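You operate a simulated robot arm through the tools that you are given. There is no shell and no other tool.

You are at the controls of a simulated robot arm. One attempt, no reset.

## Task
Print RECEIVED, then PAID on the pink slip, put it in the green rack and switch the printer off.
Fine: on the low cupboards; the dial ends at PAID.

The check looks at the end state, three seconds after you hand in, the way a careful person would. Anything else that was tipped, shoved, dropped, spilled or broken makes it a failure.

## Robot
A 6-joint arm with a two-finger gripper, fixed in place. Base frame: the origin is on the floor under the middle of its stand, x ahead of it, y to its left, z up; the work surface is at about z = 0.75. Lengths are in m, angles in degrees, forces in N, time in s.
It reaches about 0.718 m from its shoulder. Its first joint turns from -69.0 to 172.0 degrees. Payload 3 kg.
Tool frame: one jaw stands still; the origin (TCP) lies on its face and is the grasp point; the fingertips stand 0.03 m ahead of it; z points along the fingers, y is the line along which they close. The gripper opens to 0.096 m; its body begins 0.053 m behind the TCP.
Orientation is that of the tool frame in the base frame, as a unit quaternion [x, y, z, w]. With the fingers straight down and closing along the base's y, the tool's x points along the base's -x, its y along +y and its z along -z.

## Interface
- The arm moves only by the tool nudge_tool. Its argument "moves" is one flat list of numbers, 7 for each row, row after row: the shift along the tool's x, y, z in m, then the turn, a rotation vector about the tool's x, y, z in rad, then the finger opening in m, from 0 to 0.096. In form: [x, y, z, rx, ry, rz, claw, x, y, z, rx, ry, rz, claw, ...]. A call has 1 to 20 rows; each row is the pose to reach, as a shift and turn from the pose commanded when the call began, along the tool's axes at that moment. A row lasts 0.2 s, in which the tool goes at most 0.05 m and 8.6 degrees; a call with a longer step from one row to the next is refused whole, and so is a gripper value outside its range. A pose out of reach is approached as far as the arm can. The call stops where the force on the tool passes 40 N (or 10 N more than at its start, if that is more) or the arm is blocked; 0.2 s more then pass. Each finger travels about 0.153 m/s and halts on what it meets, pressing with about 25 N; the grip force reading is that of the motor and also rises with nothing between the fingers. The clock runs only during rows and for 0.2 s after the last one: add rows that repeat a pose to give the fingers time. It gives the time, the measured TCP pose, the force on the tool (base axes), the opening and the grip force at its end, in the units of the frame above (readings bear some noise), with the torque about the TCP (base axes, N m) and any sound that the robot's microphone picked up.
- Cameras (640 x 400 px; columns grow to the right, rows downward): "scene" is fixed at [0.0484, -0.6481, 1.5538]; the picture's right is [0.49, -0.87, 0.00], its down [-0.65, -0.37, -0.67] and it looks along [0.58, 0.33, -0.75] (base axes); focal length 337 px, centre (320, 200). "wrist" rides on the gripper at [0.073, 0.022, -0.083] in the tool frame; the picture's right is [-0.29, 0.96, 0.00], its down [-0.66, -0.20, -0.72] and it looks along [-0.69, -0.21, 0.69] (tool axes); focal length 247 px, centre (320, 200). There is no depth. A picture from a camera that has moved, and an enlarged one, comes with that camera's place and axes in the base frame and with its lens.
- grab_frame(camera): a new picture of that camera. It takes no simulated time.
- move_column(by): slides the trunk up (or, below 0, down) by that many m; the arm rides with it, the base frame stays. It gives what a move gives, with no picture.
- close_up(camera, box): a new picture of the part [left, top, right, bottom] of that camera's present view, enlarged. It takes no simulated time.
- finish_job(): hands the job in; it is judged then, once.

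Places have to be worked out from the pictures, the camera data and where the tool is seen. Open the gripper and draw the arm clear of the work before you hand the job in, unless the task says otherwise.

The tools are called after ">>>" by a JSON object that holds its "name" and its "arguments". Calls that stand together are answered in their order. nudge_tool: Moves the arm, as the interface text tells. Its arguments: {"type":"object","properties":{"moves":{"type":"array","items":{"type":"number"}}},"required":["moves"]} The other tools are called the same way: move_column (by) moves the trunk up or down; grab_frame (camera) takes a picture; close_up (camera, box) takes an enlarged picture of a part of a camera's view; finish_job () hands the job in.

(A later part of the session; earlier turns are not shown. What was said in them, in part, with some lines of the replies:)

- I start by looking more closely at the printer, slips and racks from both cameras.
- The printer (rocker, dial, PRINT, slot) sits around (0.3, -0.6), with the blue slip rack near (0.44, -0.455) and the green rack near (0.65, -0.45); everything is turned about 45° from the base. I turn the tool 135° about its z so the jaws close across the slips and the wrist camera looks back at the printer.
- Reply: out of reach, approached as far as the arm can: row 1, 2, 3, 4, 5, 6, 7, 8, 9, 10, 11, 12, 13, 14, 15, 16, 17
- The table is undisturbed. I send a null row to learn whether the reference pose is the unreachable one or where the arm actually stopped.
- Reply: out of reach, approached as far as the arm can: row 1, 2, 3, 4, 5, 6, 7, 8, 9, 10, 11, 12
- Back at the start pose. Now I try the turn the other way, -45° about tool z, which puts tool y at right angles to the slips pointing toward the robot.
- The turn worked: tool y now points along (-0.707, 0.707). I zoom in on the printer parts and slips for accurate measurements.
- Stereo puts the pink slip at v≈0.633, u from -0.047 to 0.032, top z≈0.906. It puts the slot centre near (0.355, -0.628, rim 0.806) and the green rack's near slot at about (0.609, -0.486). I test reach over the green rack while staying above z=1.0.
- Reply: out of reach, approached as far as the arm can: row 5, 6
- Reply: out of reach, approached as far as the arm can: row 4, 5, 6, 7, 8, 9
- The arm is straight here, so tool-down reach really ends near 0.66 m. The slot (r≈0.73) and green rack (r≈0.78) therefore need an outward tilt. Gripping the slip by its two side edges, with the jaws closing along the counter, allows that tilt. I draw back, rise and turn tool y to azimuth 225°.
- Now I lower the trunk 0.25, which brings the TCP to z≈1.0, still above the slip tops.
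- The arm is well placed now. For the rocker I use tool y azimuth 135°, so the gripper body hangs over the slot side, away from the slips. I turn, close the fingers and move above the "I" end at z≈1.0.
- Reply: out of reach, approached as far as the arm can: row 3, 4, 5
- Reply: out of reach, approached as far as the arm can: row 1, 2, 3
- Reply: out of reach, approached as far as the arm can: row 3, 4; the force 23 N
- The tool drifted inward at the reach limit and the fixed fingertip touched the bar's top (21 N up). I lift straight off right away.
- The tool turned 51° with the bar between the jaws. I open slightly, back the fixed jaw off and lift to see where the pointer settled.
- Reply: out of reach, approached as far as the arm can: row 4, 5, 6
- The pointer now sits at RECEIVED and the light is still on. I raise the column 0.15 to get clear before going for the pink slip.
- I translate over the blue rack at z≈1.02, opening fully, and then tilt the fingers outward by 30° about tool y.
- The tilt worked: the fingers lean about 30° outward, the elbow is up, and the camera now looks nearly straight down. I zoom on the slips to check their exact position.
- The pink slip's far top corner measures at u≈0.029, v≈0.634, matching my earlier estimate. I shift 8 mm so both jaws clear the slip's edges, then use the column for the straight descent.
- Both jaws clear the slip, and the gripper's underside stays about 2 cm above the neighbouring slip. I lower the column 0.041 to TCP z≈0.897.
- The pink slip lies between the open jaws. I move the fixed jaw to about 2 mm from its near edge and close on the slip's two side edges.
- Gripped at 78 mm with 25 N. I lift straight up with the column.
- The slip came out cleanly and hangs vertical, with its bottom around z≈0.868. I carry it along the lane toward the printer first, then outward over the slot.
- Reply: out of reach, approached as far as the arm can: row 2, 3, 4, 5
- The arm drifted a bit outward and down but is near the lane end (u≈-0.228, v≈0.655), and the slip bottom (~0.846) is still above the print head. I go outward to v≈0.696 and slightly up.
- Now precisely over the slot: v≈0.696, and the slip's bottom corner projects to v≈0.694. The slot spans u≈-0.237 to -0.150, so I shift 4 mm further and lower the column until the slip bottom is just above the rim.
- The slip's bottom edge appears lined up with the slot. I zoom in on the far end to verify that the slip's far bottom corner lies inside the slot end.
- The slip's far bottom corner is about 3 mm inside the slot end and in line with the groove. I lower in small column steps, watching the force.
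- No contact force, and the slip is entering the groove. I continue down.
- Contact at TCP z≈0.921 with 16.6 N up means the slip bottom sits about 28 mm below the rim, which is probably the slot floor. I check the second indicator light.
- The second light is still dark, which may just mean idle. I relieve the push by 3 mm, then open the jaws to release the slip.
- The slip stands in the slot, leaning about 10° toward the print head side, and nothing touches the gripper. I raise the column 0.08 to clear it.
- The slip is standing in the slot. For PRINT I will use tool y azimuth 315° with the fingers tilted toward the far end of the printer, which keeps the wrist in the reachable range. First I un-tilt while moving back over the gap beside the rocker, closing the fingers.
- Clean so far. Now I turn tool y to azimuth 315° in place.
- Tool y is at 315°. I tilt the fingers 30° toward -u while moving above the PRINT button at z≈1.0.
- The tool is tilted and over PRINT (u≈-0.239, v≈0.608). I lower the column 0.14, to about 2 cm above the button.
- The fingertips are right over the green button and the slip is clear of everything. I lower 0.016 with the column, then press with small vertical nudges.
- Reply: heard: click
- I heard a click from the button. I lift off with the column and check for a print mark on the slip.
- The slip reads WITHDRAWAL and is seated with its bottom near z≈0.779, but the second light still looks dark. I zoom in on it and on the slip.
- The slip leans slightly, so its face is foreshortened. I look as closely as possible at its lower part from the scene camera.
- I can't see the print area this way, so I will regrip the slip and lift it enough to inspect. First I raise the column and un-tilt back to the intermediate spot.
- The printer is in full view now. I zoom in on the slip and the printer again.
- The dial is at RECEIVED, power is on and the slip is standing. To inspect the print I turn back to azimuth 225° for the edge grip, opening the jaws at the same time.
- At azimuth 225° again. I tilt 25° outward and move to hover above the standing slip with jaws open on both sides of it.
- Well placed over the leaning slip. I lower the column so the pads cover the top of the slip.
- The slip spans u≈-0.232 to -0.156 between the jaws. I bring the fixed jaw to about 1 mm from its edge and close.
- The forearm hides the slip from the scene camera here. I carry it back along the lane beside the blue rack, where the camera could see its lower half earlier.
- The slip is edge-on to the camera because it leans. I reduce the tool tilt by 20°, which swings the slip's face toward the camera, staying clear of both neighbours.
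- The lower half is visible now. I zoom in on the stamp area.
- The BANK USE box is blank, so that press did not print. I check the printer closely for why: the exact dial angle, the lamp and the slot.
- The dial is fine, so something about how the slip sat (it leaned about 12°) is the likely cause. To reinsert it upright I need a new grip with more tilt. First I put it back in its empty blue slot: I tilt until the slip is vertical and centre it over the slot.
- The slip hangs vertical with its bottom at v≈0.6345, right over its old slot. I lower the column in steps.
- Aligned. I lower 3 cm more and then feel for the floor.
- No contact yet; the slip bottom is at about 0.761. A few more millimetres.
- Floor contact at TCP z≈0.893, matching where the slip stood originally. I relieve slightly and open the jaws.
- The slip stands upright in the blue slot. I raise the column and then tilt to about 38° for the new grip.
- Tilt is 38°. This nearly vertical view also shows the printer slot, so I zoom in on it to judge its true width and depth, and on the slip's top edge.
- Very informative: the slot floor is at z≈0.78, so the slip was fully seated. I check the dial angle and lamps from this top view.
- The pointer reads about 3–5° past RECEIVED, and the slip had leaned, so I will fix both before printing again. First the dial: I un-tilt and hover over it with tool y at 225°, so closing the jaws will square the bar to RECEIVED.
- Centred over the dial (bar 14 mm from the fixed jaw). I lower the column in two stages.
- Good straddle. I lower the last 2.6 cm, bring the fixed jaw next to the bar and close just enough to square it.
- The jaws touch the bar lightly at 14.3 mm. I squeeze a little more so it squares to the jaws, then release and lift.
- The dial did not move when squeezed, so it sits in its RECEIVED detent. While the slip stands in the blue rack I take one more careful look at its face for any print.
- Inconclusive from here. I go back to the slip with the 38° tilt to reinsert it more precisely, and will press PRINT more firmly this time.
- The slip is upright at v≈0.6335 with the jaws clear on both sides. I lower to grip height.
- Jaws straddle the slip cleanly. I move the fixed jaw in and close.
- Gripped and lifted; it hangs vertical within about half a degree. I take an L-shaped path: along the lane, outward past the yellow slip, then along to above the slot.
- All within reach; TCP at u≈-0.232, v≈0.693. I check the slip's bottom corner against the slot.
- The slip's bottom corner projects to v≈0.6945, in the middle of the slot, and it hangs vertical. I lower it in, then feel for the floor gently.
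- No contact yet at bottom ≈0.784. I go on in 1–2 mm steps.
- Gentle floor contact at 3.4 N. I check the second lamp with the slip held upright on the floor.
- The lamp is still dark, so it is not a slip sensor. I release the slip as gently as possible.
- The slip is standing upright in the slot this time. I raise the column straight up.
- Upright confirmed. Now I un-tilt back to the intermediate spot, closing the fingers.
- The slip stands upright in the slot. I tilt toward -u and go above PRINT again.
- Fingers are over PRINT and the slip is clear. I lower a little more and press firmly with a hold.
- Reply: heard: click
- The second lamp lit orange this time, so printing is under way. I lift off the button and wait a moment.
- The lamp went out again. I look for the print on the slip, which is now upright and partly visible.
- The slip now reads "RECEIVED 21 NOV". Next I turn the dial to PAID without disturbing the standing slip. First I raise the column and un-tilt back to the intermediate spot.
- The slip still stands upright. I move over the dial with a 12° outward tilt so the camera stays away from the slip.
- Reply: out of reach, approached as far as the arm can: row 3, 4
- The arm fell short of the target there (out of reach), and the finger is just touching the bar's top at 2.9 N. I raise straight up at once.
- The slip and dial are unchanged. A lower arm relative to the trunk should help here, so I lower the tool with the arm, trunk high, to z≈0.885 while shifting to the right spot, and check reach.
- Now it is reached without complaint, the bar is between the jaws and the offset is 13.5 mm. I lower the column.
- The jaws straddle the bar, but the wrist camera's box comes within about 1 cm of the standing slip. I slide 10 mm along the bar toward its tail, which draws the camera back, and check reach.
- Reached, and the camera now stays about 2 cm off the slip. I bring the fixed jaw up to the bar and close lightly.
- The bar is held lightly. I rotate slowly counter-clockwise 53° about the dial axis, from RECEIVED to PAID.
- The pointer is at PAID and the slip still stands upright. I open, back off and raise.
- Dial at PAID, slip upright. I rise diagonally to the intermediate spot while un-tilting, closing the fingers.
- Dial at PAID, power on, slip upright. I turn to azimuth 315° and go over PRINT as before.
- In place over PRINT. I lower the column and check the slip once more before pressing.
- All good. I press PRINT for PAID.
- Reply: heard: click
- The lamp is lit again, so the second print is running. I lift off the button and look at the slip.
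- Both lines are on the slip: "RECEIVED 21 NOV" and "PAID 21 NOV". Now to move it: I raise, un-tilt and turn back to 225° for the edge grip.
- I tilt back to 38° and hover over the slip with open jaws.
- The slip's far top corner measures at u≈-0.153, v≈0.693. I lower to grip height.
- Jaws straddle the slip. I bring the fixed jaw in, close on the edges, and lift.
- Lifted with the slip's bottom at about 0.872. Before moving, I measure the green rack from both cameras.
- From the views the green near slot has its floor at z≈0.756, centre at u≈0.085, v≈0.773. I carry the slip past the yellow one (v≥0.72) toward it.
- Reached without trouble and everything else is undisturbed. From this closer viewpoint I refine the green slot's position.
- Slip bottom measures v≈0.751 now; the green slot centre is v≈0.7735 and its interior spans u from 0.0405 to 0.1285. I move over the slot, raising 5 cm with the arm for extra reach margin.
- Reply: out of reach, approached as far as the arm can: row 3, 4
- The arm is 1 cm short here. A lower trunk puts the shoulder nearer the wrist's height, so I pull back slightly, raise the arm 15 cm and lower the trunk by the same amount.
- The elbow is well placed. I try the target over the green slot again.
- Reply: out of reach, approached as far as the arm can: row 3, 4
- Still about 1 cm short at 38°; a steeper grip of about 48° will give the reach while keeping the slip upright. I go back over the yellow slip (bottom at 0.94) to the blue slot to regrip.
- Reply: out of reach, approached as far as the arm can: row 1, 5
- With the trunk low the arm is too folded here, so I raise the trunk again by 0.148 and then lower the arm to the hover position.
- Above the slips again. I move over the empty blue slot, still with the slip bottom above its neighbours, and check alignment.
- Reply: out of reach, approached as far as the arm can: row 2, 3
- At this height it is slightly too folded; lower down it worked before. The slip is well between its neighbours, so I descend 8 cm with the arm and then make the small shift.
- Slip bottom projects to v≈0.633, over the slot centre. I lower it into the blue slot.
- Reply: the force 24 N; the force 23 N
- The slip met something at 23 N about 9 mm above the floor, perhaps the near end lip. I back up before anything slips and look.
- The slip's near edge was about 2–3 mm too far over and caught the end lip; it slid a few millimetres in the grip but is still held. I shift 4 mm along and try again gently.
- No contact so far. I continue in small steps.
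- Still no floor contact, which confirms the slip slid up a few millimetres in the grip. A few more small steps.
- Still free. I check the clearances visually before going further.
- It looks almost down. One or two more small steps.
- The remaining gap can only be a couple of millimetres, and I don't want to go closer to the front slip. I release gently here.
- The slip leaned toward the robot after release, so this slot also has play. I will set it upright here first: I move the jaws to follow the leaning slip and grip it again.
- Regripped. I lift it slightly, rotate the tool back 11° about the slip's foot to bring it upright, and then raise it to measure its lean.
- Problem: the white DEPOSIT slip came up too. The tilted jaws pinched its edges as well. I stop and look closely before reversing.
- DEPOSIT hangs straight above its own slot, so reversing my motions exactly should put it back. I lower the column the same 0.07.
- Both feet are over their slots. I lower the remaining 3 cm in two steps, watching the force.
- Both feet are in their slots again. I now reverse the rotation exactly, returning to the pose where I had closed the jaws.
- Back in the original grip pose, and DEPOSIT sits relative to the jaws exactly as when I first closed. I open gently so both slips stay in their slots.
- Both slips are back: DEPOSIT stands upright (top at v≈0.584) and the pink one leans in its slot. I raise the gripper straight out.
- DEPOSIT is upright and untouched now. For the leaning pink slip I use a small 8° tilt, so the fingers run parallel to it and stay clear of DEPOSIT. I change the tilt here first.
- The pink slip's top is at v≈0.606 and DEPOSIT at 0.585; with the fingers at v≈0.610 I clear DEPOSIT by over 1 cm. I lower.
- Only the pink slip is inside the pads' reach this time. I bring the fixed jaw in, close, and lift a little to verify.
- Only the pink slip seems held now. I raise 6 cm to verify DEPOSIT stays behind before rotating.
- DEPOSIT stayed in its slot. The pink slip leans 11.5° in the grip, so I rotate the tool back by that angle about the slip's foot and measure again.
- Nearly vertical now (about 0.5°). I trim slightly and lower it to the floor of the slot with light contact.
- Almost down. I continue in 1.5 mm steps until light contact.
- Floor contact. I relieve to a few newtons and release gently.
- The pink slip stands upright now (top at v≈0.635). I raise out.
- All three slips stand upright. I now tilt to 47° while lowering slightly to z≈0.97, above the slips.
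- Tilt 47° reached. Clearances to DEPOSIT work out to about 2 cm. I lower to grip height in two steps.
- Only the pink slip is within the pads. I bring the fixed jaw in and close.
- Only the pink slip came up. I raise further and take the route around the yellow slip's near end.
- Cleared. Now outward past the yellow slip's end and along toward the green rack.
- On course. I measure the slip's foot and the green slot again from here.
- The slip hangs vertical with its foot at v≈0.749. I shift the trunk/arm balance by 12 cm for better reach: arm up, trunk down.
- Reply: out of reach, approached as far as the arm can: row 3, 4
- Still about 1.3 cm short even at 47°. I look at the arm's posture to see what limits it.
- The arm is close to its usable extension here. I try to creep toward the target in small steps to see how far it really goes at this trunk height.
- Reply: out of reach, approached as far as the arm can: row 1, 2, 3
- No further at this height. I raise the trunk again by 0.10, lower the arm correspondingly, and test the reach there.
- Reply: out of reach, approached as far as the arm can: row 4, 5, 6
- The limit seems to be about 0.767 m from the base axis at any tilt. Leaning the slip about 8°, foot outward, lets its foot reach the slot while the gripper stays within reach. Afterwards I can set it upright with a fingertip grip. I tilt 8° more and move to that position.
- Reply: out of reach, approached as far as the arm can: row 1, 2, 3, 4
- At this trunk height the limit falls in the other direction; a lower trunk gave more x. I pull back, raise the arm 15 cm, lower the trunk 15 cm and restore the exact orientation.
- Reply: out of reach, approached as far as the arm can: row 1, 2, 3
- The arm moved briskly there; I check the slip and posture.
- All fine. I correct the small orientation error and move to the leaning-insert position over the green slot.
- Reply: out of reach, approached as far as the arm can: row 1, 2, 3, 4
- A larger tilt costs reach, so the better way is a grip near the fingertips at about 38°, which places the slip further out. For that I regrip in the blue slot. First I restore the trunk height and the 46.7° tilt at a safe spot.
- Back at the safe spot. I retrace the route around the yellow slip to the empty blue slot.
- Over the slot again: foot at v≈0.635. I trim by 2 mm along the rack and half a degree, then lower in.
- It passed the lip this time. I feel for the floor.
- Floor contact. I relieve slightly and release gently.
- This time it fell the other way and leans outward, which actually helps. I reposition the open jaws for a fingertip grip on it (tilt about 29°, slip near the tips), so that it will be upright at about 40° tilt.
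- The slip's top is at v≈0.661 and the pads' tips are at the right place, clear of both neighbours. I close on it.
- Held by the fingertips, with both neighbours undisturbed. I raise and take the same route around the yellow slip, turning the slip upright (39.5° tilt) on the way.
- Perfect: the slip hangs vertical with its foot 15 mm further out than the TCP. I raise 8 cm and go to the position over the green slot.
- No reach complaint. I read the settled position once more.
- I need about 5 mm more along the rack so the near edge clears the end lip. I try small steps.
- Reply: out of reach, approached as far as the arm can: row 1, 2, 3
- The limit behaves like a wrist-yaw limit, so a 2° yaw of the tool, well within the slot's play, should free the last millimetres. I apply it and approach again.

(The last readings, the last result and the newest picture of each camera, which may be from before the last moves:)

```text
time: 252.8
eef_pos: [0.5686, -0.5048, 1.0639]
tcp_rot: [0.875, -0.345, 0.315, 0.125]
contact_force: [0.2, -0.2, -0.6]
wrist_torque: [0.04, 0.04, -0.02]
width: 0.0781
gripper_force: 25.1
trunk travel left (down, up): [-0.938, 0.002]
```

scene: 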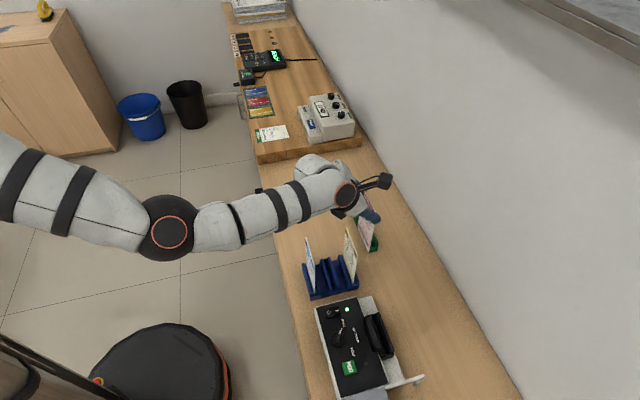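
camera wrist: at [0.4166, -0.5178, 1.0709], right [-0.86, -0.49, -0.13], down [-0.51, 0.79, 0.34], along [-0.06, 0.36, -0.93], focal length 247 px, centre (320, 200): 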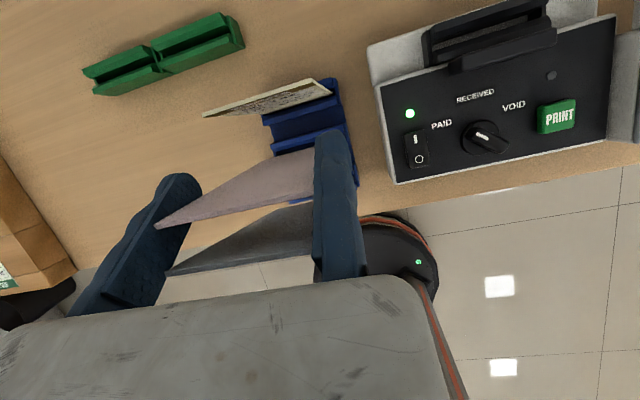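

That freed it: u≈0.045, v≈0.759 with no reach complaint. I measure the slip's foot.

>>> {"name": "close_up", "arguments": {"camera": "scene", "box": [335, 175, 405, 255]}}

>>> {"name": "close_up", "arguments": {"camera": "wrist", "box": [160, 100, 360, 230]}}

```text
5.00 times, centred on (370, 215) of scene
camera zoom: at [0.0484, -0.6481, 1.5538], right [0.49, -0.87, 0.0], down [-0.65, -0.37, -0.67], along [0.58, 0.33, -0.75], focal length 1684 px, centre (70, 125)
```

zoom: 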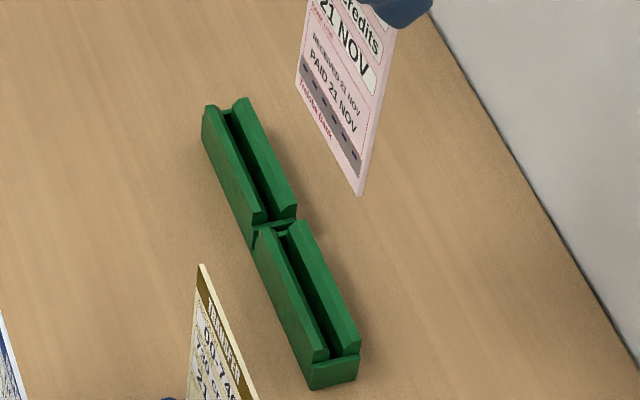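

```text
3.08 times, centred on (260, 165) of wrist
camera zoom: at [0.5553, -0.5213, 1.174], right [-0.82, -0.54, -0.19], down [-0.57, 0.81, 0.14], along [0.08, 0.22, -0.97], focal length 760 px, centre (505, 308)
```

zoom: 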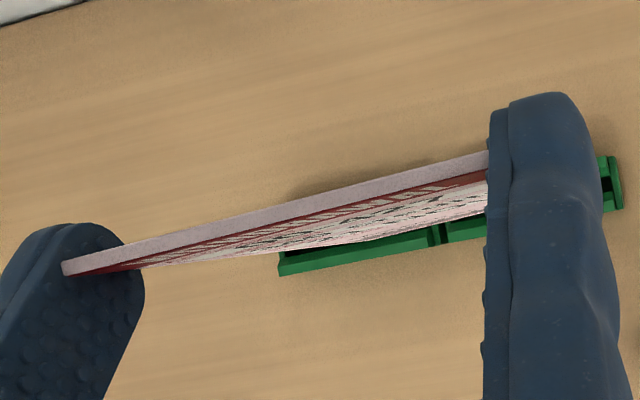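

The foot is at v≈0.772 near and slightly less far; the slot centre is ≈0.774. I shift 3 mm outward.

>>> {"name": "nudge_tool", "arguments": {"moves": [0.0012, 0, 0.001, 0, 0, 0, 0.06, 0.0023, 0.0005, 0.0019, 0, 0, 0, 0.06, 0.0023, 0.0005, 0.0019, 0, 0, 0, 0.06]}}

>>> {"name": "move_column", "arguments": {"by": -0.1}}

>>> {"name": "close_up", "arguments": {"camera": "scene", "box": [340, 195, 400, 260]}}

>>> {"name": "close_up", "arguments": {"camera": "wrist", "box": [160, 100, 360, 230]}}

```text
time: 253.6
eef_pos: [0.5693, -0.5063, 1.0631]
tcp_rot: [0.875, -0.345, 0.315, 0.125]
contact_force: [-0.3, -0.3, -0.2]
wrist_torque: [0.03, 0.0, 0.04]
width: 0.0783
gripper_force: 25.2
trunk travel left (down, up): [-0.938, 0.002]
```

```text
time: 254.9
eef_pos: [0.5708, -0.5065, 0.9636]
tcp_rot: [0.876, -0.345, 0.315, 0.124]
contact_force: [-0.1, 0.5, -0.1]
wrist_torque: [0.01, -0.01, -0.03]
width: 0.0782
gripper_force: 25.5
trunk travel left (down, up): [-0.838, 0.102]
```

```text
6.15 times, centred on (370, 228) of scene
camera zoom: at [0.0484, -0.6481, 1.5538], right [0.49, -0.87, 0.0], down [-0.65, -0.37, -0.67], along [0.58, 0.33, -0.75], focal length 2073 px, centre (12, 31)
```

zoom: 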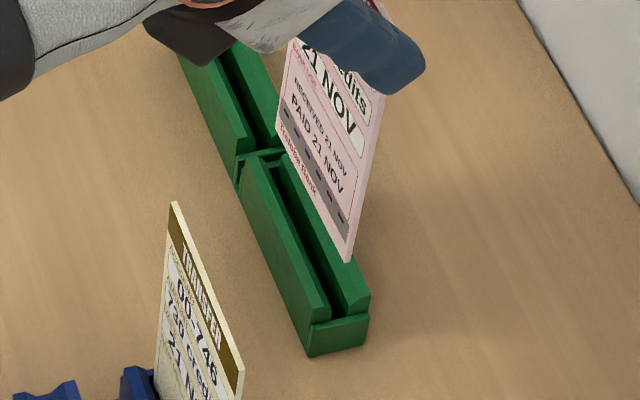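

```text
3.08 times, centred on (260, 165) of wrist
camera zoom: at [0.557, -0.5242, 1.0745], right [-0.82, -0.54, -0.19], down [-0.57, 0.81, 0.14], along [0.08, 0.22, -0.97], focal length 760 px, centre (505, 308)
```

zoom: 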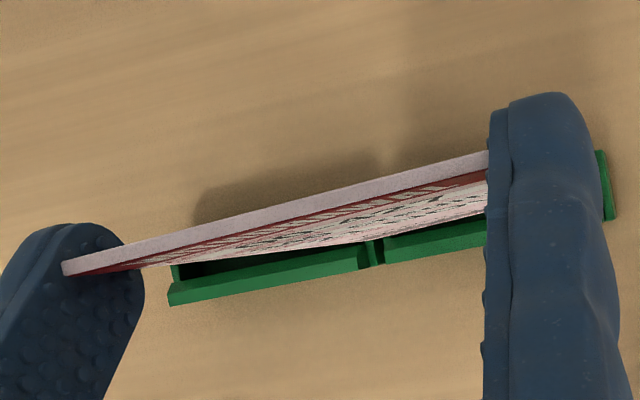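

Close-up: yaw is 2°, lean about 1°, foot centre about 1.5 mm robot-side of the slot centre. I shift 2 mm outward and lower further.

>>> {"name": "nudge_tool", "arguments": {"moves": [0.0008, 0, 0.0006, 0, 0, 0, 0.06, 0.0015, 0, 0.0013, 0, 0, 0, 0.06]}}

>>> {"name": "move_column", "arguments": {"by": -0.018}}

>>> {"name": "close_up", "arguments": {"camera": "scene", "box": [340, 195, 400, 260]}}

>>> {"name": "close_up", "arguments": {"camera": "wrist", "box": [180, 110, 330, 210]}}

```text
time: 255.5
eef_pos: [0.5707, -0.5069, 0.963]
tcp_rot: [0.876, -0.344, 0.316, 0.123]
contact_force: [0.2, -0.5, -0.4]
wrist_torque: [-0.01, -0.04, 0.01]
width: 0.0781
gripper_force: 25.0
trunk travel left (down, up): [-0.838, 0.102]
```

```text
time: 256.1
eef_pos: [0.5715, -0.5076, 0.9456]
tcp_rot: [0.875, -0.345, 0.315, 0.124]
contact_force: [0.4, -0.1, 0.6]
wrist_torque: [0.0, -0.03, -0.01]
width: 0.0783
gripper_force: 25.0
trunk travel left (down, up): [-0.82, 0.12]
```

```text
6.15 times, centred on (370, 228) of scene
camera zoom: at [0.0484, -0.6481, 1.5538], right [0.49, -0.87, 0.0], down [-0.65, -0.37, -0.67], along [0.58, 0.33, -0.75], focal length 2073 px, centre (12, 31)
```

zoom: 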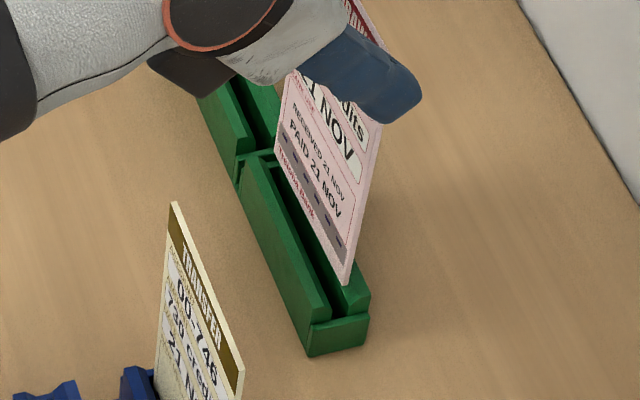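

```text
4.00 times, centred on (255, 160) of wrist
camera zoom: at [0.558, -0.5253, 1.0562], right [-0.82, -0.55, -0.19], down [-0.57, 0.81, 0.14], along [0.08, 0.22, -0.97], focal length 988 px, centre (580, 360)
```

zoom: 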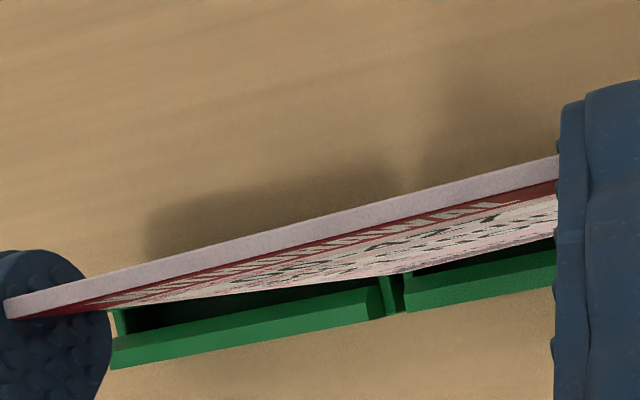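

The near foot corner lines up with the slot. I lower on in 1 cm steps, watching the force.

>>> {"name": "move_column", "arguments": {"by": -0.01}}

>>> {"name": "move_column", "arguments": {"by": -0.008}}

>>> {"name": "close_up", "arguments": {"camera": "scene", "box": [340, 195, 400, 260]}}

```text
time: 256.7
eef_pos: [0.5719, -0.5076, 0.9362]
tcp_rot: [0.875, -0.345, 0.315, 0.124]
contact_force: [1.2, -0.5, 0.2]
wrist_torque: [-0.01, -0.03, -0.01]
width: 0.078
gripper_force: 25.2
trunk travel left (down, up): [-0.81, 0.13]
```

```text
time: 257.3
eef_pos: [0.5706, -0.5065, 0.9277]
tcp_rot: [0.876, -0.345, 0.315, 0.124]
contact_force: [-0.1, 0.0, 0.6]
wrist_torque: [0.0, 0.02, -0.02]
width: 0.0779
gripper_force: 25.0
trunk travel left (down, up): [-0.802, 0.138]
```

```text
6.15 times, centred on (370, 228) of scene
camera zoom: at [0.0484, -0.6481, 1.5538], right [0.49, -0.87, 0.0], down [-0.65, -0.37, -0.67], along [0.58, 0.33, -0.75], focal length 2073 px, centre (12, 31)
```

zoom: 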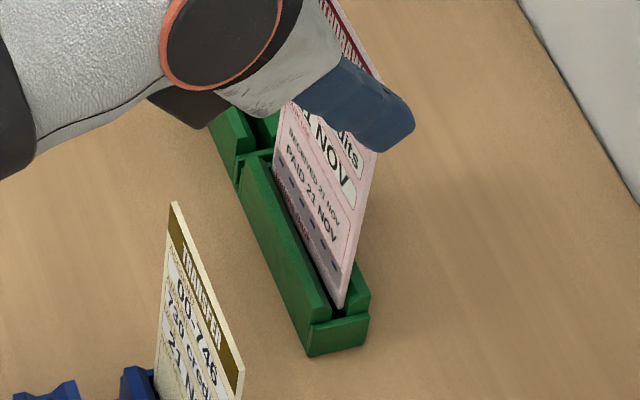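

The slip has entered the green slot without contact. I go on down to feel for the floor.

>>> {"name": "move_column", "arguments": {"by": -0.008}}

>>> {"name": "move_column", "arguments": {"by": -0.004}}

>>> {"name": "move_column", "arguments": {"by": -0.003}}

```text
time: 257.9
eef_pos: [0.5704, -0.5076, 0.9198]
tcp_rot: [0.876, -0.345, 0.314, 0.124]
contact_force: [0.5, 0.2, -0.5]
wrist_torque: [0.04, 0.0, -0.03]
width: 0.0782
gripper_force: 24.9
trunk travel left (down, up): [-0.794, 0.146]
```

```text
time: 258.4
eef_pos: [0.571, -0.5073, 0.916]
tcp_rot: [0.876, -0.344, 0.315, 0.123]
contact_force: [-0.2, -0.5, 0.4]
wrist_torque: [0.0, 0.0, -0.02]
width: 0.0783
gripper_force: 24.9
trunk travel left (down, up): [-0.79, 0.15]
```

```text
time: 258.9
eef_pos: [0.5711, -0.5068, 0.9133]
tcp_rot: [0.875, -0.345, 0.315, 0.124]
contact_force: [0.3, -0.4, -0.6]
wrist_torque: [0.0, -0.01, 0.02]
width: 0.0782
gripper_force: 25.0
trunk travel left (down, up): [-0.787, 0.153]
```

Nearly there. I continue in 1.5–2 mm steps.

>>> {"name": "move_column", "arguments": {"by": -0.002}}

>>> {"name": "move_column", "arguments": {"by": -0.0015}}

>>> {"name": "move_column", "arguments": {"by": -0.0015}}

```text
time: 259.4
eef_pos: [0.5714, -0.5074, 0.9117]
tcp_rot: [0.875, -0.345, 0.315, 0.124]
contact_force: [0.3, 0.0, -0.9]
wrist_torque: [-0.01, -0.01, -0.03]
width: 0.0782
gripper_force: 25.1
trunk travel left (down, up): [-0.785, 0.155]
```

```text
time: 259.9
eef_pos: [0.5716, -0.5067, 0.9101]
tcp_rot: [0.876, -0.344, 0.316, 0.123]
contact_force: [0.2, 0.3, 0.7]
wrist_torque: [0.0, 0.01, 0.02]
width: 0.0782
gripper_force: 25.3
trunk travel left (down, up): [-0.784, 0.156]
```

```text
time: 260.4
eef_pos: [0.5702, -0.507, 0.9091]
tcp_rot: [0.875, -0.345, 0.316, 0.124]
contact_force: [0.8, -0.7, 5.0]
wrist_torque: [-0.07, -0.1, -0.02]
width: 0.0783
gripper_force: 24.9
trunk travel left (down, up): [-0.782, 0.158]
```

Floor contact at 5 N. Before releasing, I check how vertical the slip is.

>>> {"name": "close_up", "arguments": {"camera": "wrist", "box": [180, 110, 330, 210]}}

>>> {"name": "close_up", "arguments": {"camera": "scene", "box": [340, 190, 400, 255]}}

```text
4.00 times, centred on (255, 160) of wrist
camera zoom: at [0.5574, -0.5247, 1.0198], right [-0.82, -0.55, -0.19], down [-0.57, 0.81, 0.13], along [0.08, 0.22, -0.97], focal length 988 px, centre (580, 360)
```

zoom: 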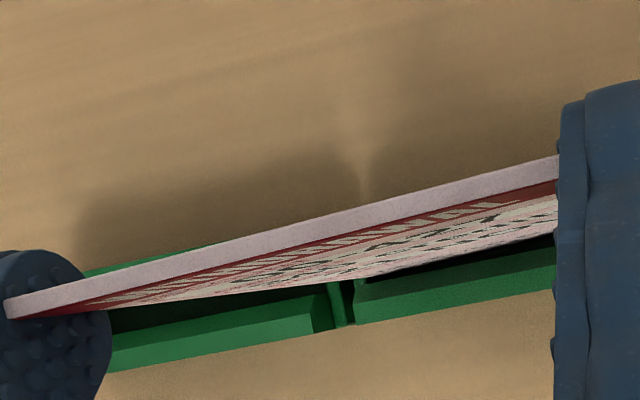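

```text
6.15 times, centred on (370, 222) of scene
camera zoom: at [0.0484, -0.6481, 1.5538], right [0.49, -0.87, 0.0], down [-0.65, -0.37, -0.67], along [0.58, 0.33, -0.75], focal length 2073 px, centre (12, 62)
```

zoom: 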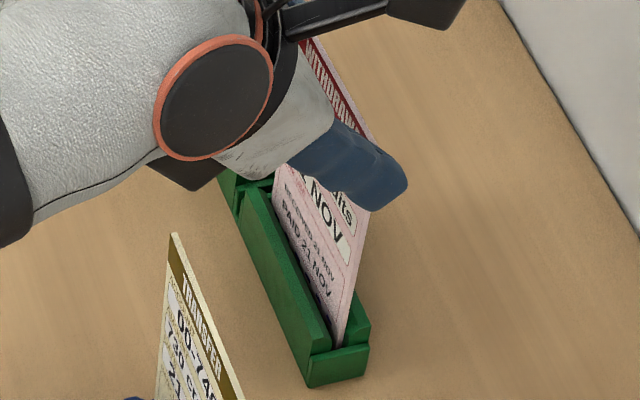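

Both views agree it is vertical within about half a degree. I release very gently, in tiny opening steps.

>>> {"name": "move_column", "arguments": {"by": 0.0007}}

>>> {"name": "nudge_tool", "arguments": {"moves": [0, 0, 0, 0, 0, 0, 0.074, 0, 0, 0, 0, 0, 0, 0.077, 0, 0, 0, 0, 0, 0, 0.078, 0, 0, 0, 0, 0, 0, 0.079, 0, 0, 0, 0, 0, 0, 0.081, 0, 0.0005, 0, 0, 0, 0, 0.084, 0, 0.0015, 0, 0, 0, 0, 0.088, 0, 0.003, 0, 0, 0, 0, 0.092, 0, 0.004, 0, 0, 0, 0, 0.092]}}

>>> {"name": "close_up", "arguments": {"camera": "wrist", "box": [170, 100, 330, 210]}}

>>> {"name": "close_up", "arguments": {"camera": "scene", "box": [340, 190, 400, 255]}}

```text
time: 261.0
eef_pos: [0.571, -0.5071, 0.9096]
tcp_rot: [0.875, -0.344, 0.316, 0.124]
contact_force: [1.1, -1.0, 5.1]
wrist_torque: [-0.09, -0.27, -0.05]
width: 0.0781
gripper_force: 24.9
trunk travel left (down, up): [-0.783, 0.157]
```

```text
time: 263.0
eef_pos: [0.5679, -0.5103, 0.9089]
tcp_rot: [0.876, -0.344, 0.316, 0.123]
contact_force: [0.2, 0.3, -0.1]
wrist_torque: [0.0, 0.02, 0.02]
width: 0.0919
gripper_force: 0.1
trunk travel left (down, up): [-0.783, 0.157]
```

```text
3.64 times, centred on (250, 155) of wrist
camera zoom: at [0.5551, -0.5279, 1.0183], right [-0.82, -0.55, -0.19], down [-0.57, 0.81, 0.14], along [0.08, 0.22, -0.97], focal length 898 px, centre (574, 364)
```

zoom: 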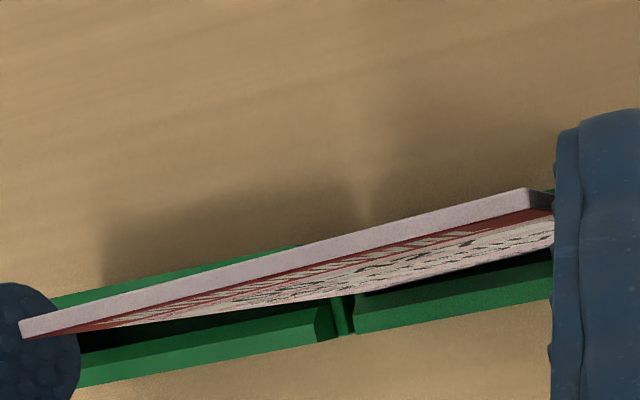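

```text
6.15 times, centred on (370, 222) of scene
camera zoom: at [0.0484, -0.6481, 1.5538], right [0.49, -0.87, 0.0], down [-0.65, -0.37, -0.67], along [0.58, 0.33, -0.75], focal length 2073 px, centre (12, 62)
```

zoom: 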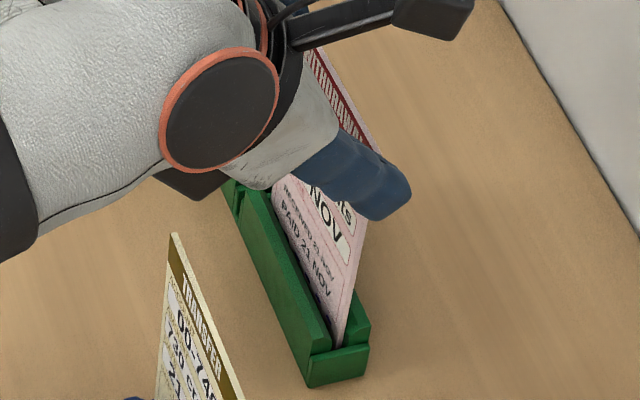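

The slip stands upright in the green rack. I raise the gripper straight up.

>>> {"name": "move_column", "arguments": {"by": 0.06}}

>>> {"name": "close_up", "arguments": {"camera": "scene", "box": [330, 170, 410, 260]}}

>>> {"name": "move_column", "arguments": {"by": 0.09}}

>>> {"name": "close_up", "arguments": {"camera": "wrist", "box": [160, 90, 400, 260]}}

```text
time: 264.0
eef_pos: [0.5686, -0.51, 0.9689]
tcp_rot: [0.876, -0.344, 0.315, 0.124]
contact_force: [-0.3, -0.8, -0.1]
wrist_torque: [-0.03, 0.01, 0.01]
width: 0.0921
gripper_force: 0.0
trunk travel left (down, up): [-0.843, 0.097]
```

```text
4.44 times, centred on (370, 215) of scene
camera zoom: at [0.0484, -0.6481, 1.5538], right [0.49, -0.87, 0.0], down [-0.65, -0.37, -0.67], along [0.58, 0.33, -0.75], focal length 1497 px, centre (98, 133)
```

zoom: 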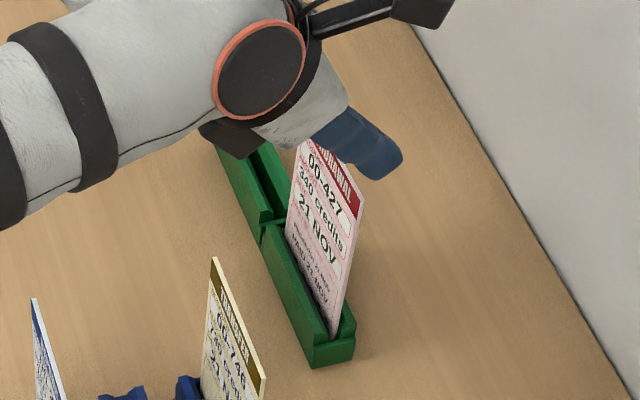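

```text
time: 265.2
eef_pos: [0.5673, -0.5096, 1.0577]
tcp_rot: [0.875, -0.345, 0.315, 0.124]
contact_force: [0.9, -0.4, -0.6]
wrist_torque: [0.0, 0.0, 0.0]
width: 0.0919
gripper_force: 0.1
trunk travel left (down, up): [-0.933, 0.007]
```

```text
2.35 times, centred on (280, 175) of wrist
camera zoom: at [0.5552, -0.5282, 1.1681], right [-0.82, -0.55, -0.19], down [-0.57, 0.81, 0.14], along [0.08, 0.22, -0.97], focal length 581 px, centre (414, 259)
```

zoom: 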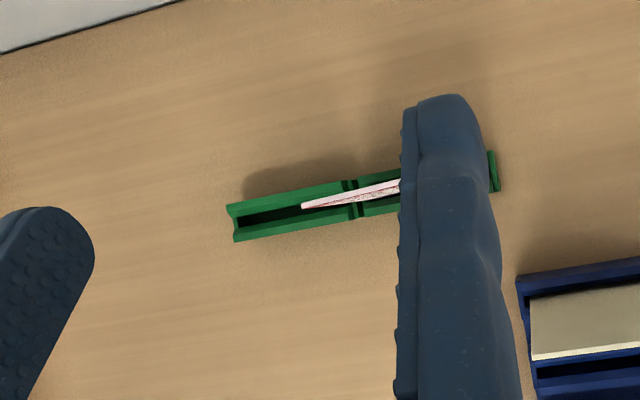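

The pink slip stands upright in the green rack. Now to switch the printer off: I draw the arm back over the blue rack, un-tilting on the way, well above everything.

>>> {"name": "nudge_tool", "arguments": {"moves": [-0.0201, 0.0058, -0.0166, 0, -0.115, 0, 0.06, -0.0401, 0.0116, -0.0332, 0, -0.23, 0, 0.03, -0.0602, 0.0174, -0.0498, 0, -0.345, 0, 0, -0.0803, 0.0231, -0.0663, 0, -0.46, 0, 0, -0.1003, 0.0289, -0.0829, 0, -0.575, 0, 0, -0.1204, 0.0347, -0.0995, 0, -0.69, 0, 0]}}

>>> {"name": "grab_frame", "arguments": {"camera": "scene"}}

```text
time: 266.6
eef_pos: [0.4289, -0.4301, 1.059]
tcp_rot: [0.93, -0.367, 0.0, -0.001]
contact_force: [-0.2, 0.3, -0.8]
wrist_torque: [0.02, 0.0, -0.01]
width: 0.0
gripper_force: 24.6
trunk travel left (down, up): [-0.933, 0.007]
```

```text
taken
```

scene: 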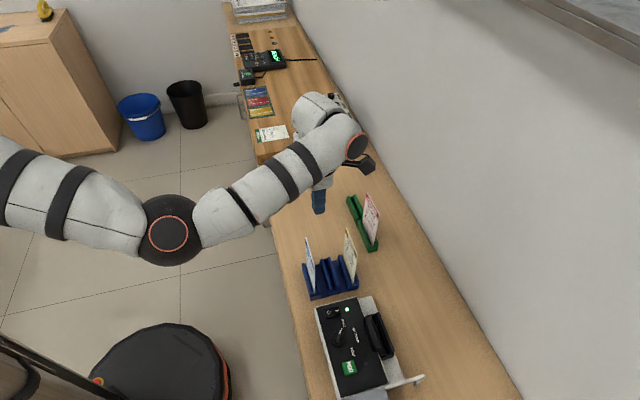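

Everything is in place. I turn to azimuth 135° while moving above the rocker's "O" end, fingers closed.

>>> {"name": "nudge_tool", "arguments": {"moves": [-0.0026, 0.0108, 0, 0, 0, 0.1458, 0, -0.0052, 0.0217, 0, 0, 0, 0.2916, 0, -0.0077, 0.0325, 0, 0, 0, 0.4375, 0, -0.0103, 0.0433, 0, 0, 0, 0.5833, 0, -0.0129, 0.0541, 0, 0, 0, 0.7291, 0, -0.0155, 0.065, 0, 0, 0, 0.8749, 0, -0.0181, 0.0758, 0, 0, 0, 1.0207, 0, -0.0207, 0.0866, 0, 0, 0, 1.1665, 0, -0.0232, 0.0974, 0, 0, 0, 1.3124, 0, -0.0258, 0.1083, 0, 0, 0, 1.4582, 0, -0.0284, 0.1191, 0, 0, 0, 1.604, 0]}}

>>> {"name": "grab_frame", "arguments": {"camera": "scene"}}

>>> {"name": "close_up", "arguments": {"camera": "wrist", "box": [200, 0, 440, 150]}}

```text
time: 269.0
eef_pos: [0.3312, -0.4953, 1.0567]
tcp_rot: [-0.383, 0.924, 0.0, 0.0]
contact_force: [0.6, 0.2, 0.2]
wrist_torque: [0.0, -0.02, 0.03]
width: 0.0
gripper_force: 24.7
trunk travel left (down, up): [-0.933, 0.007]
```

```text
taken
```

scene: 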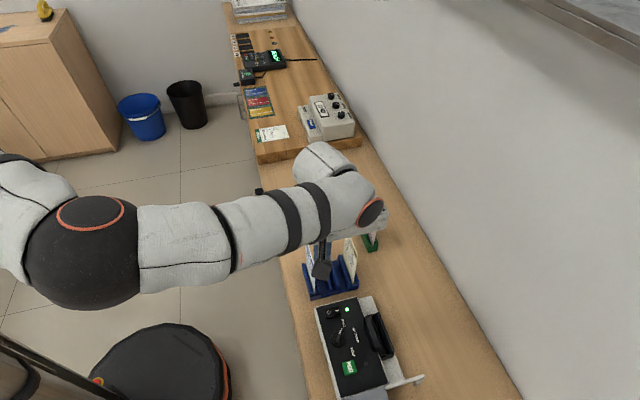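

```text
2.67 times, centred on (320, 75) of wrist
camera zoom: at [0.2631, -0.5305, 1.139], right [-0.47, 0.88, 0.0], down [0.61, 0.32, 0.72], along [0.64, 0.34, -0.69], focal length 659 px, centre (320, 533)
```

zoom: 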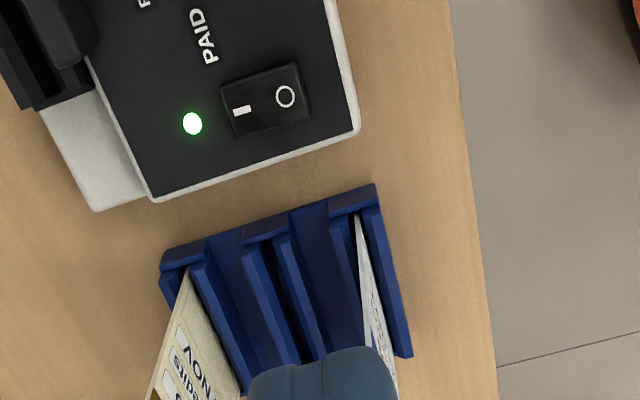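

Above the "O" half. I trim 5 mm and lower the column in steps.

>>> {"name": "nudge_tool", "arguments": {"moves": [0.005, 0.0014, 0, 0, 0, 0, 0, 0.005, 0.0014, 0, 0, 0, 0, 0]}}

>>> {"name": "move_column", "arguments": {"by": -0.15}}

>>> {"name": "grab_frame", "arguments": {"camera": "scene"}}

>>> {"name": "close_up", "arguments": {"camera": "wrist", "box": [200, 0, 440, 150]}}

```text
time: 269.6
eef_pos: [0.332, -0.4955, 1.057]
tcp_rot: [-0.383, 0.924, 0.0, 0.0]
contact_force: [-0.6, -0.1, -0.3]
wrist_torque: [-0.02, -0.01, 0.01]
width: 0.0
gripper_force: 24.4
out of reach, approached as far as the arm can: row 1, 2
trunk travel left (down, up): [-0.933, 0.007]
```

```text
time: 271.4
eef_pos: [0.3311, -0.4959, 0.9073]
tcp_rot: [-0.383, 0.924, 0.0, -0.001]
contact_force: [0.6, 0.2, -0.5]
wrist_torque: [-0.02, 0.02, -0.01]
width: 0.0001
gripper_force: 25.2
trunk travel left (down, up): [-0.783, 0.157]
```

```text
taken
```

scene: 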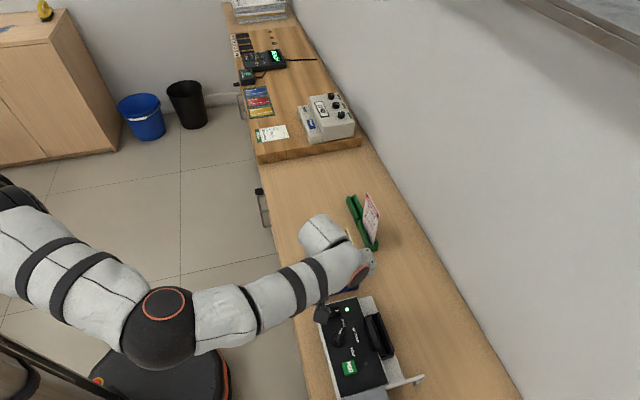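

```text
2.67 times, centred on (320, 75) of wrist
camera zoom: at [0.2633, -0.5306, 0.9891], right [-0.47, 0.88, 0.0], down [0.61, 0.33, 0.72], along [0.64, 0.34, -0.69], focal length 659 px, centre (320, 533)
```

zoom: 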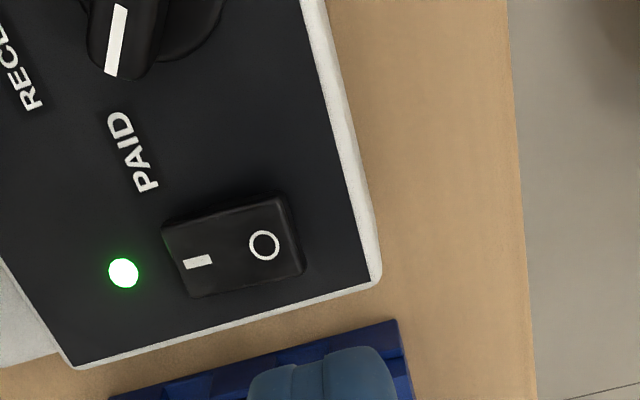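

The trim was out of reach at that height; lower with the arm it should work. I go down 3.5 cm with the arm and trim.

>>> {"name": "nudge_tool", "arguments": {"moves": [0.001, 0.0005, 0.018, 0, 0, 0, 0, 0.004, 0.002, 0.035, 0, 0, 0, 0, 0.004, 0.002, 0.035, 0, 0, 0, 0]}}

>>> {"name": "close_up", "arguments": {"camera": "wrist", "box": [200, 0, 440, 150]}}

>>> {"name": "close_up", "arguments": {"camera": "scene", "box": [280, 230, 400, 340]}}

```text
time: 272.2
eef_pos: [0.327, -0.4952, 0.8711]
tcp_rot: [-0.383, 0.924, 0.0, 0.001]
contact_force: [0.2, 1.0, 0.0]
wrist_torque: [-0.02, 0.02, -0.02]
width: 0.0
gripper_force: 25.0
trunk travel left (down, up): [-0.783, 0.157]
```

```text
2.67 times, centred on (320, 75) of wrist
camera zoom: at [0.2588, -0.5316, 0.953], right [-0.47, 0.88, 0.0], down [0.61, 0.32, 0.72], along [0.64, 0.34, -0.69], focal length 659 px, centre (320, 533)
```

zoom: 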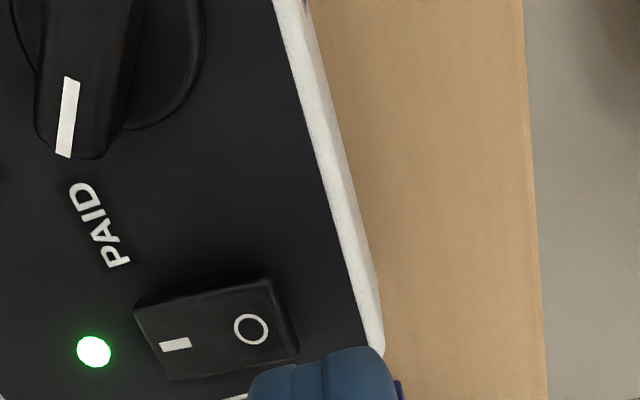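

```text
3.64 times, centred on (340, 285) of scene
camera zoom: at [0.0484, -0.6481, 1.5538], right [0.49, -0.87, 0.0], down [-0.65, -0.37, -0.67], along [0.58, 0.33, -0.75], focal length 1225 px, centre (247, -109)
```

zoom: 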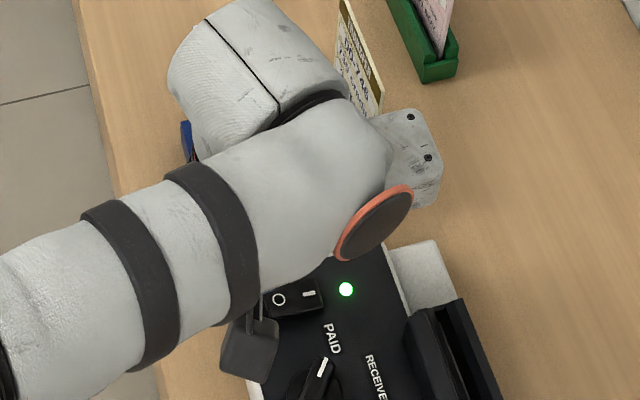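

Aligned on the outer part of the "O" half. I press down in small steps.

>>> {"name": "nudge_tool", "arguments": {"moves": [0, 0, 0.012, 0, 0, 0, 0, 0, 0, 0.02, 0, 0, 0, 0, 0, 0, 0.026, 0, 0, 0, 0, 0, 0, 0.03, 0, 0, 0, 0, 0, 0, 0.033, 0, 0, 0, 0, 0, 0, 0.035, 0, 0, 0, 0]}}

>>> {"name": "close_up", "arguments": {"camera": "wrist", "box": [160, 0, 440, 175]}}

>>> {"name": "close_up", "arguments": {"camera": "scene", "box": [300, 250, 400, 340]}}

```text
time: 273.6
eef_pos: [0.3268, -0.4947, 0.8379]
tcp_rot: [-0.384, 0.923, -0.004, 0.001]
contact_force: [2.9, -5.2, 16.1]
wrist_torque: [-0.24, -0.19, 0.03]
width: 0.0
gripper_force: 24.8
trunk travel left (down, up): [-0.783, 0.157]
```

```text
2.29 times, centred on (300, 88) of wrist
camera zoom: at [0.2582, -0.531, 0.9209], right [-0.47, 0.88, -0.01], down [0.61, 0.33, 0.72], along [0.64, 0.34, -0.69], focal length 564 px, centre (366, 457)
```

zoom: 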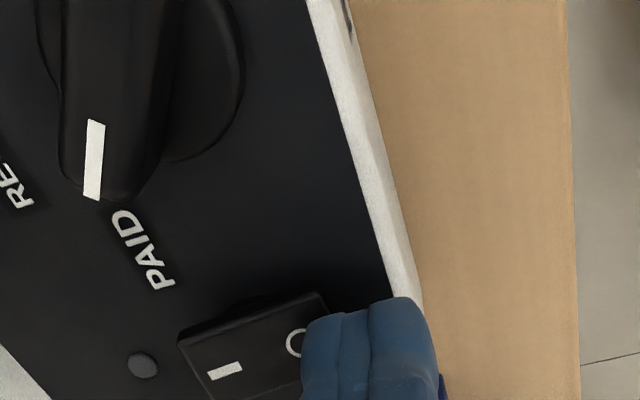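

```text
4.44 times, centred on (350, 295) of scene
camera zoom: at [0.0484, -0.6481, 1.5538], right [0.49, -0.87, 0.0], down [-0.65, -0.37, -0.67], along [0.58, 0.33, -0.75], focal length 1497 px, centre (187, -222)
```

zoom: 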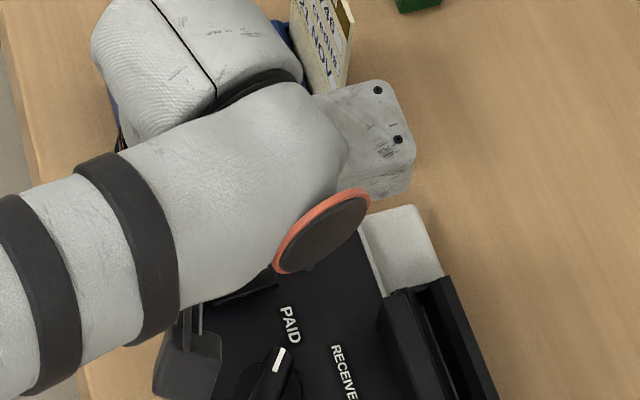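

The power lamp is out: the printer is off. I lift straight up.

>>> {"name": "nudge_tool", "arguments": {"moves": [0, 0, -0.015, 0, 0, 0, 0, 0, 0, -0.035, 0, 0, 0, 0]}}

>>> {"name": "move_column", "arguments": {"by": 0.15}}

>>> {"name": "close_up", "arguments": {"camera": "wrist", "box": [160, 0, 440, 175]}}

>>> {"name": "grab_frame", "arguments": {"camera": "scene"}}

```text
time: 274.2
eef_pos: [0.3262, -0.496, 0.8715]
tcp_rot: [-0.384, 0.923, 0.0, -0.001]
contact_force: [-0.3, -0.2, -1.1]
wrist_torque: [0.01, -0.01, 0.0]
width: 0.0002
gripper_force: 24.8
trunk travel left (down, up): [-0.783, 0.157]
```

```text
time: 275.9
eef_pos: [0.327, -0.4972, 1.0209]
tcp_rot: [-0.383, 0.924, 0.0, 0.001]
contact_force: [1.0, 0.4, 0.5]
wrist_torque: [-0.02, -0.01, 0.05]
width: 0.0
gripper_force: 24.6
trunk travel left (down, up): [-0.933, 0.007]
```

```text
2.29 times, centred on (300, 88) of wrist
camera zoom: at [0.259, -0.5313, 1.1029], right [-0.47, 0.88, 0.0], down [0.61, 0.32, 0.72], along [0.64, 0.34, -0.69], focal length 564 px, centre (366, 457)
```

zoom: 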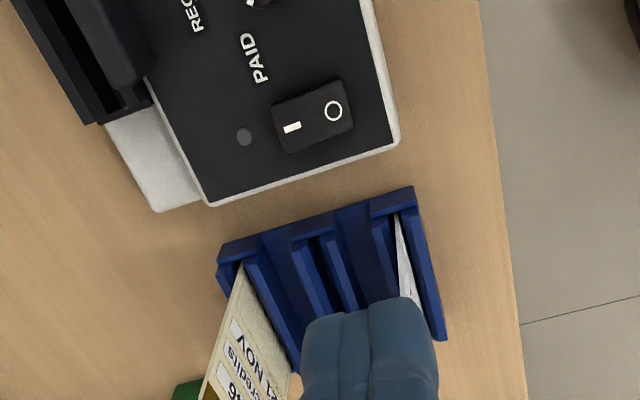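

```text
taken
```

scene: 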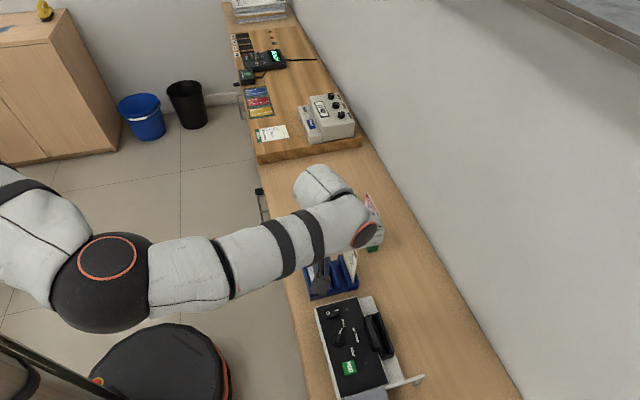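

The printer is off. I draw the arm up and back, away from the counter, and open the gripper.

>>> {"name": "nudge_tool", "arguments": {"moves": [0, 0, -0.045, 0, 0, 0, 0, -0.0225, 0.018, -0.085, 0, 0, 0, 0, -0.045, 0.04, -0.12, 0, 0, 0, 0.02, -0.0675, 0.065, -0.15, 0, 0, 0, 0.05, -0.09, 0.0919, -0.18, 0, 0, 0, 0.08, -0.09, 0.0919, -0.18, 0, 0, 0, 0.08]}}

>>> {"name": "grab_frame", "arguments": {"camera": "scene"}}

>>> {"name": "close_up", "arguments": {"camera": "scene", "box": [290, 180, 430, 400]}}

```text
time: 277.3
eef_pos: [0.3475, -0.3514, 1.201]
tcp_rot: [-0.383, 0.924, 0.001, 0.0]
contact_force: [-0.4, -0.4, -1.0]
wrist_torque: [0.0, 0.01, 0.01]
width: 0.0802
gripper_force: 0.1
out of reach, approached as far as the arm can: row 1, 2, 3, 4, 5, 6
trunk travel left (down, up): [-0.933, 0.007]
```

```text
taken
```

scene: 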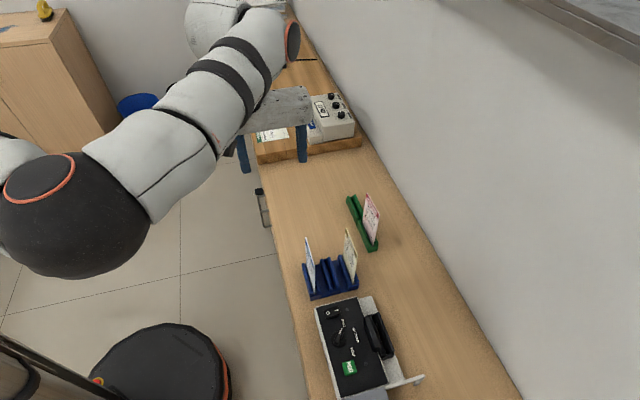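

```text
1.82 times, centred on (360, 290) of scene
camera zoom: at [0.0484, -0.6481, 1.5538], right [0.49, -0.87, 0.0], down [-0.65, -0.37, -0.67], along [0.58, 0.33, -0.75], focal length 612 px, centre (247, 36)
```

zoom: 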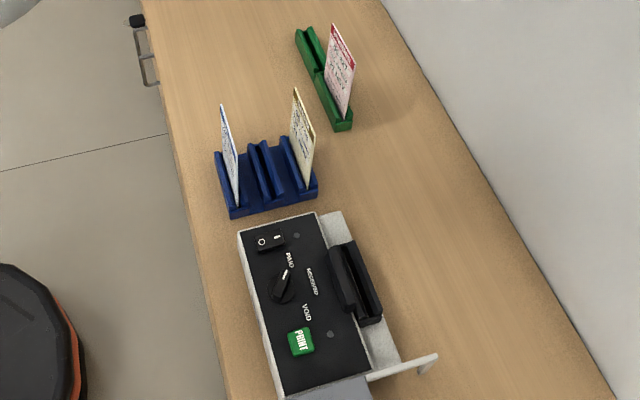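

The arm is clear. I check the final state closely: slip, racks and printer.

>>> {"name": "close_up", "arguments": {"camera": "scene", "box": [335, 180, 395, 260]}}

>>> {"name": "close_up", "arguments": {"camera": "scene", "box": [298, 226, 366, 304]}}

>>> {"name": "close_up", "arguments": {"camera": "scene", "box": [310, 290, 420, 400]}}

>>> {"name": "close_up", "arguments": {"camera": "scene", "box": [355, 190, 385, 240]}}

```text
5.00 times, centred on (365, 220) of scene
camera zoom: at [0.0484, -0.6481, 1.5538], right [0.49, -0.87, 0.0], down [-0.65, -0.37, -0.67], along [0.58, 0.33, -0.75], focal length 1684 px, centre (95, 100)
```

zoom: 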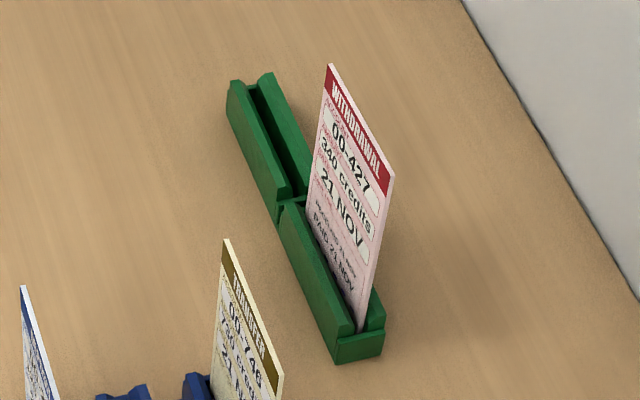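

```text
5.13 times, centred on (332, 265) of scene
camera zoom: at [0.0484, -0.6481, 1.5538], right [0.49, -0.87, 0.0], down [-0.65, -0.37, -0.67], along [0.58, 0.33, -0.75], focal length 1728 px, centre (258, -133)
```

zoom: 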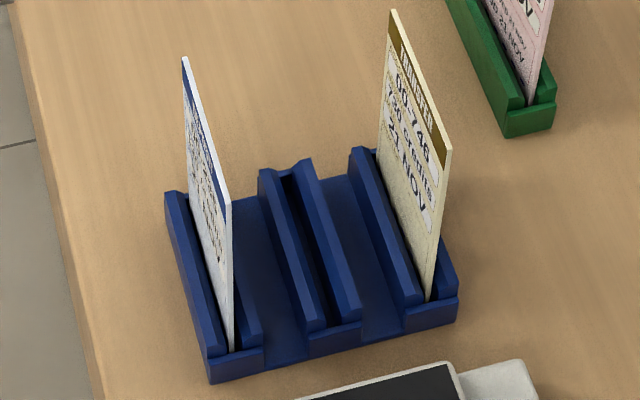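

```text
3.64 times, centred on (365, 345) of scene
camera zoom: at [0.0484, -0.6481, 1.5538], right [0.49, -0.87, 0.0], down [-0.65, -0.37, -0.67], along [0.58, 0.33, -0.75], focal length 1225 px, centre (156, -327)
```

zoom: 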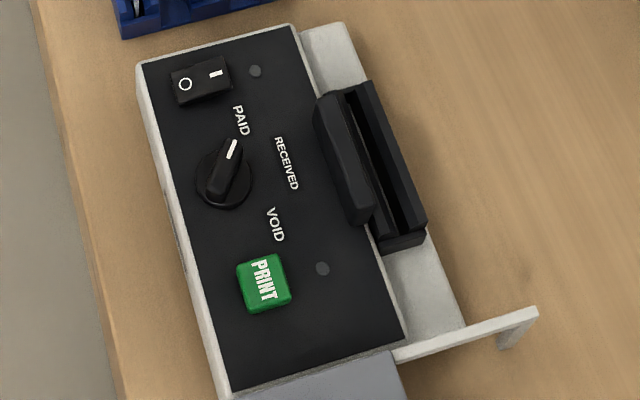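

```text
8.00 times, centred on (370, 215) of scene
camera zoom: at [0.0484, -0.6481, 1.5538], right [0.49, -0.87, 0.0], down [-0.65, -0.37, -0.67], along [0.58, 0.33, -0.75], focal length 2695 px, centre (-80, 80)
```

zoom: 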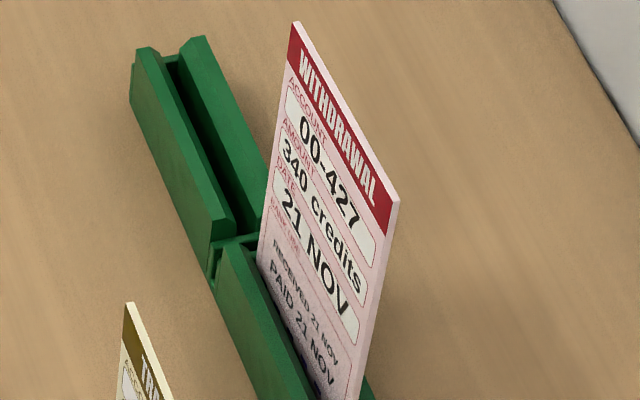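

Final check, all in order:
- **Slip:** it stands upright in the green rack with RECEIVED above PAID.
- **Other slips and racks:** they are where they were.
- **Printer:** switched off, with the dial at PAID.
- **Arm:** clear of the work, gripper open.

I hand the job in.

>>> {"name": "finish_job", "arguments": {}}

```text
The job is handed in.
```

The pink slip now carries "RECEIVED 21 NOV" and, below it, "PAID 21 NOV". It stands upright in the near slot of the green rack. The printer is off, its dial is at PAID, and the arm is drawn back with the gripper open.

Some things did not go straight through:

- **First print:** my first PRINT press printed nothing, because the slip leaned in the printer slot. I checked the slip, set it upright and printed again, so each word appears once.
- **Blue rack:** I set the pink slip back in its own slot there several times to change my grip. During one of these the gripper also caught the white DEPOSIT slip and lifted it. I put it back upright; it may sit about 4 mm along its slot from where it started.
- **Light contacts:** a fingertip touched the top of the dial bar twice, once at about 21 N, and the pink slip caught the blue rack's end lip once. The closing pictures show no damage, and the printer and racks look where they were.

I handed the job in after these checks; no verdict came back.
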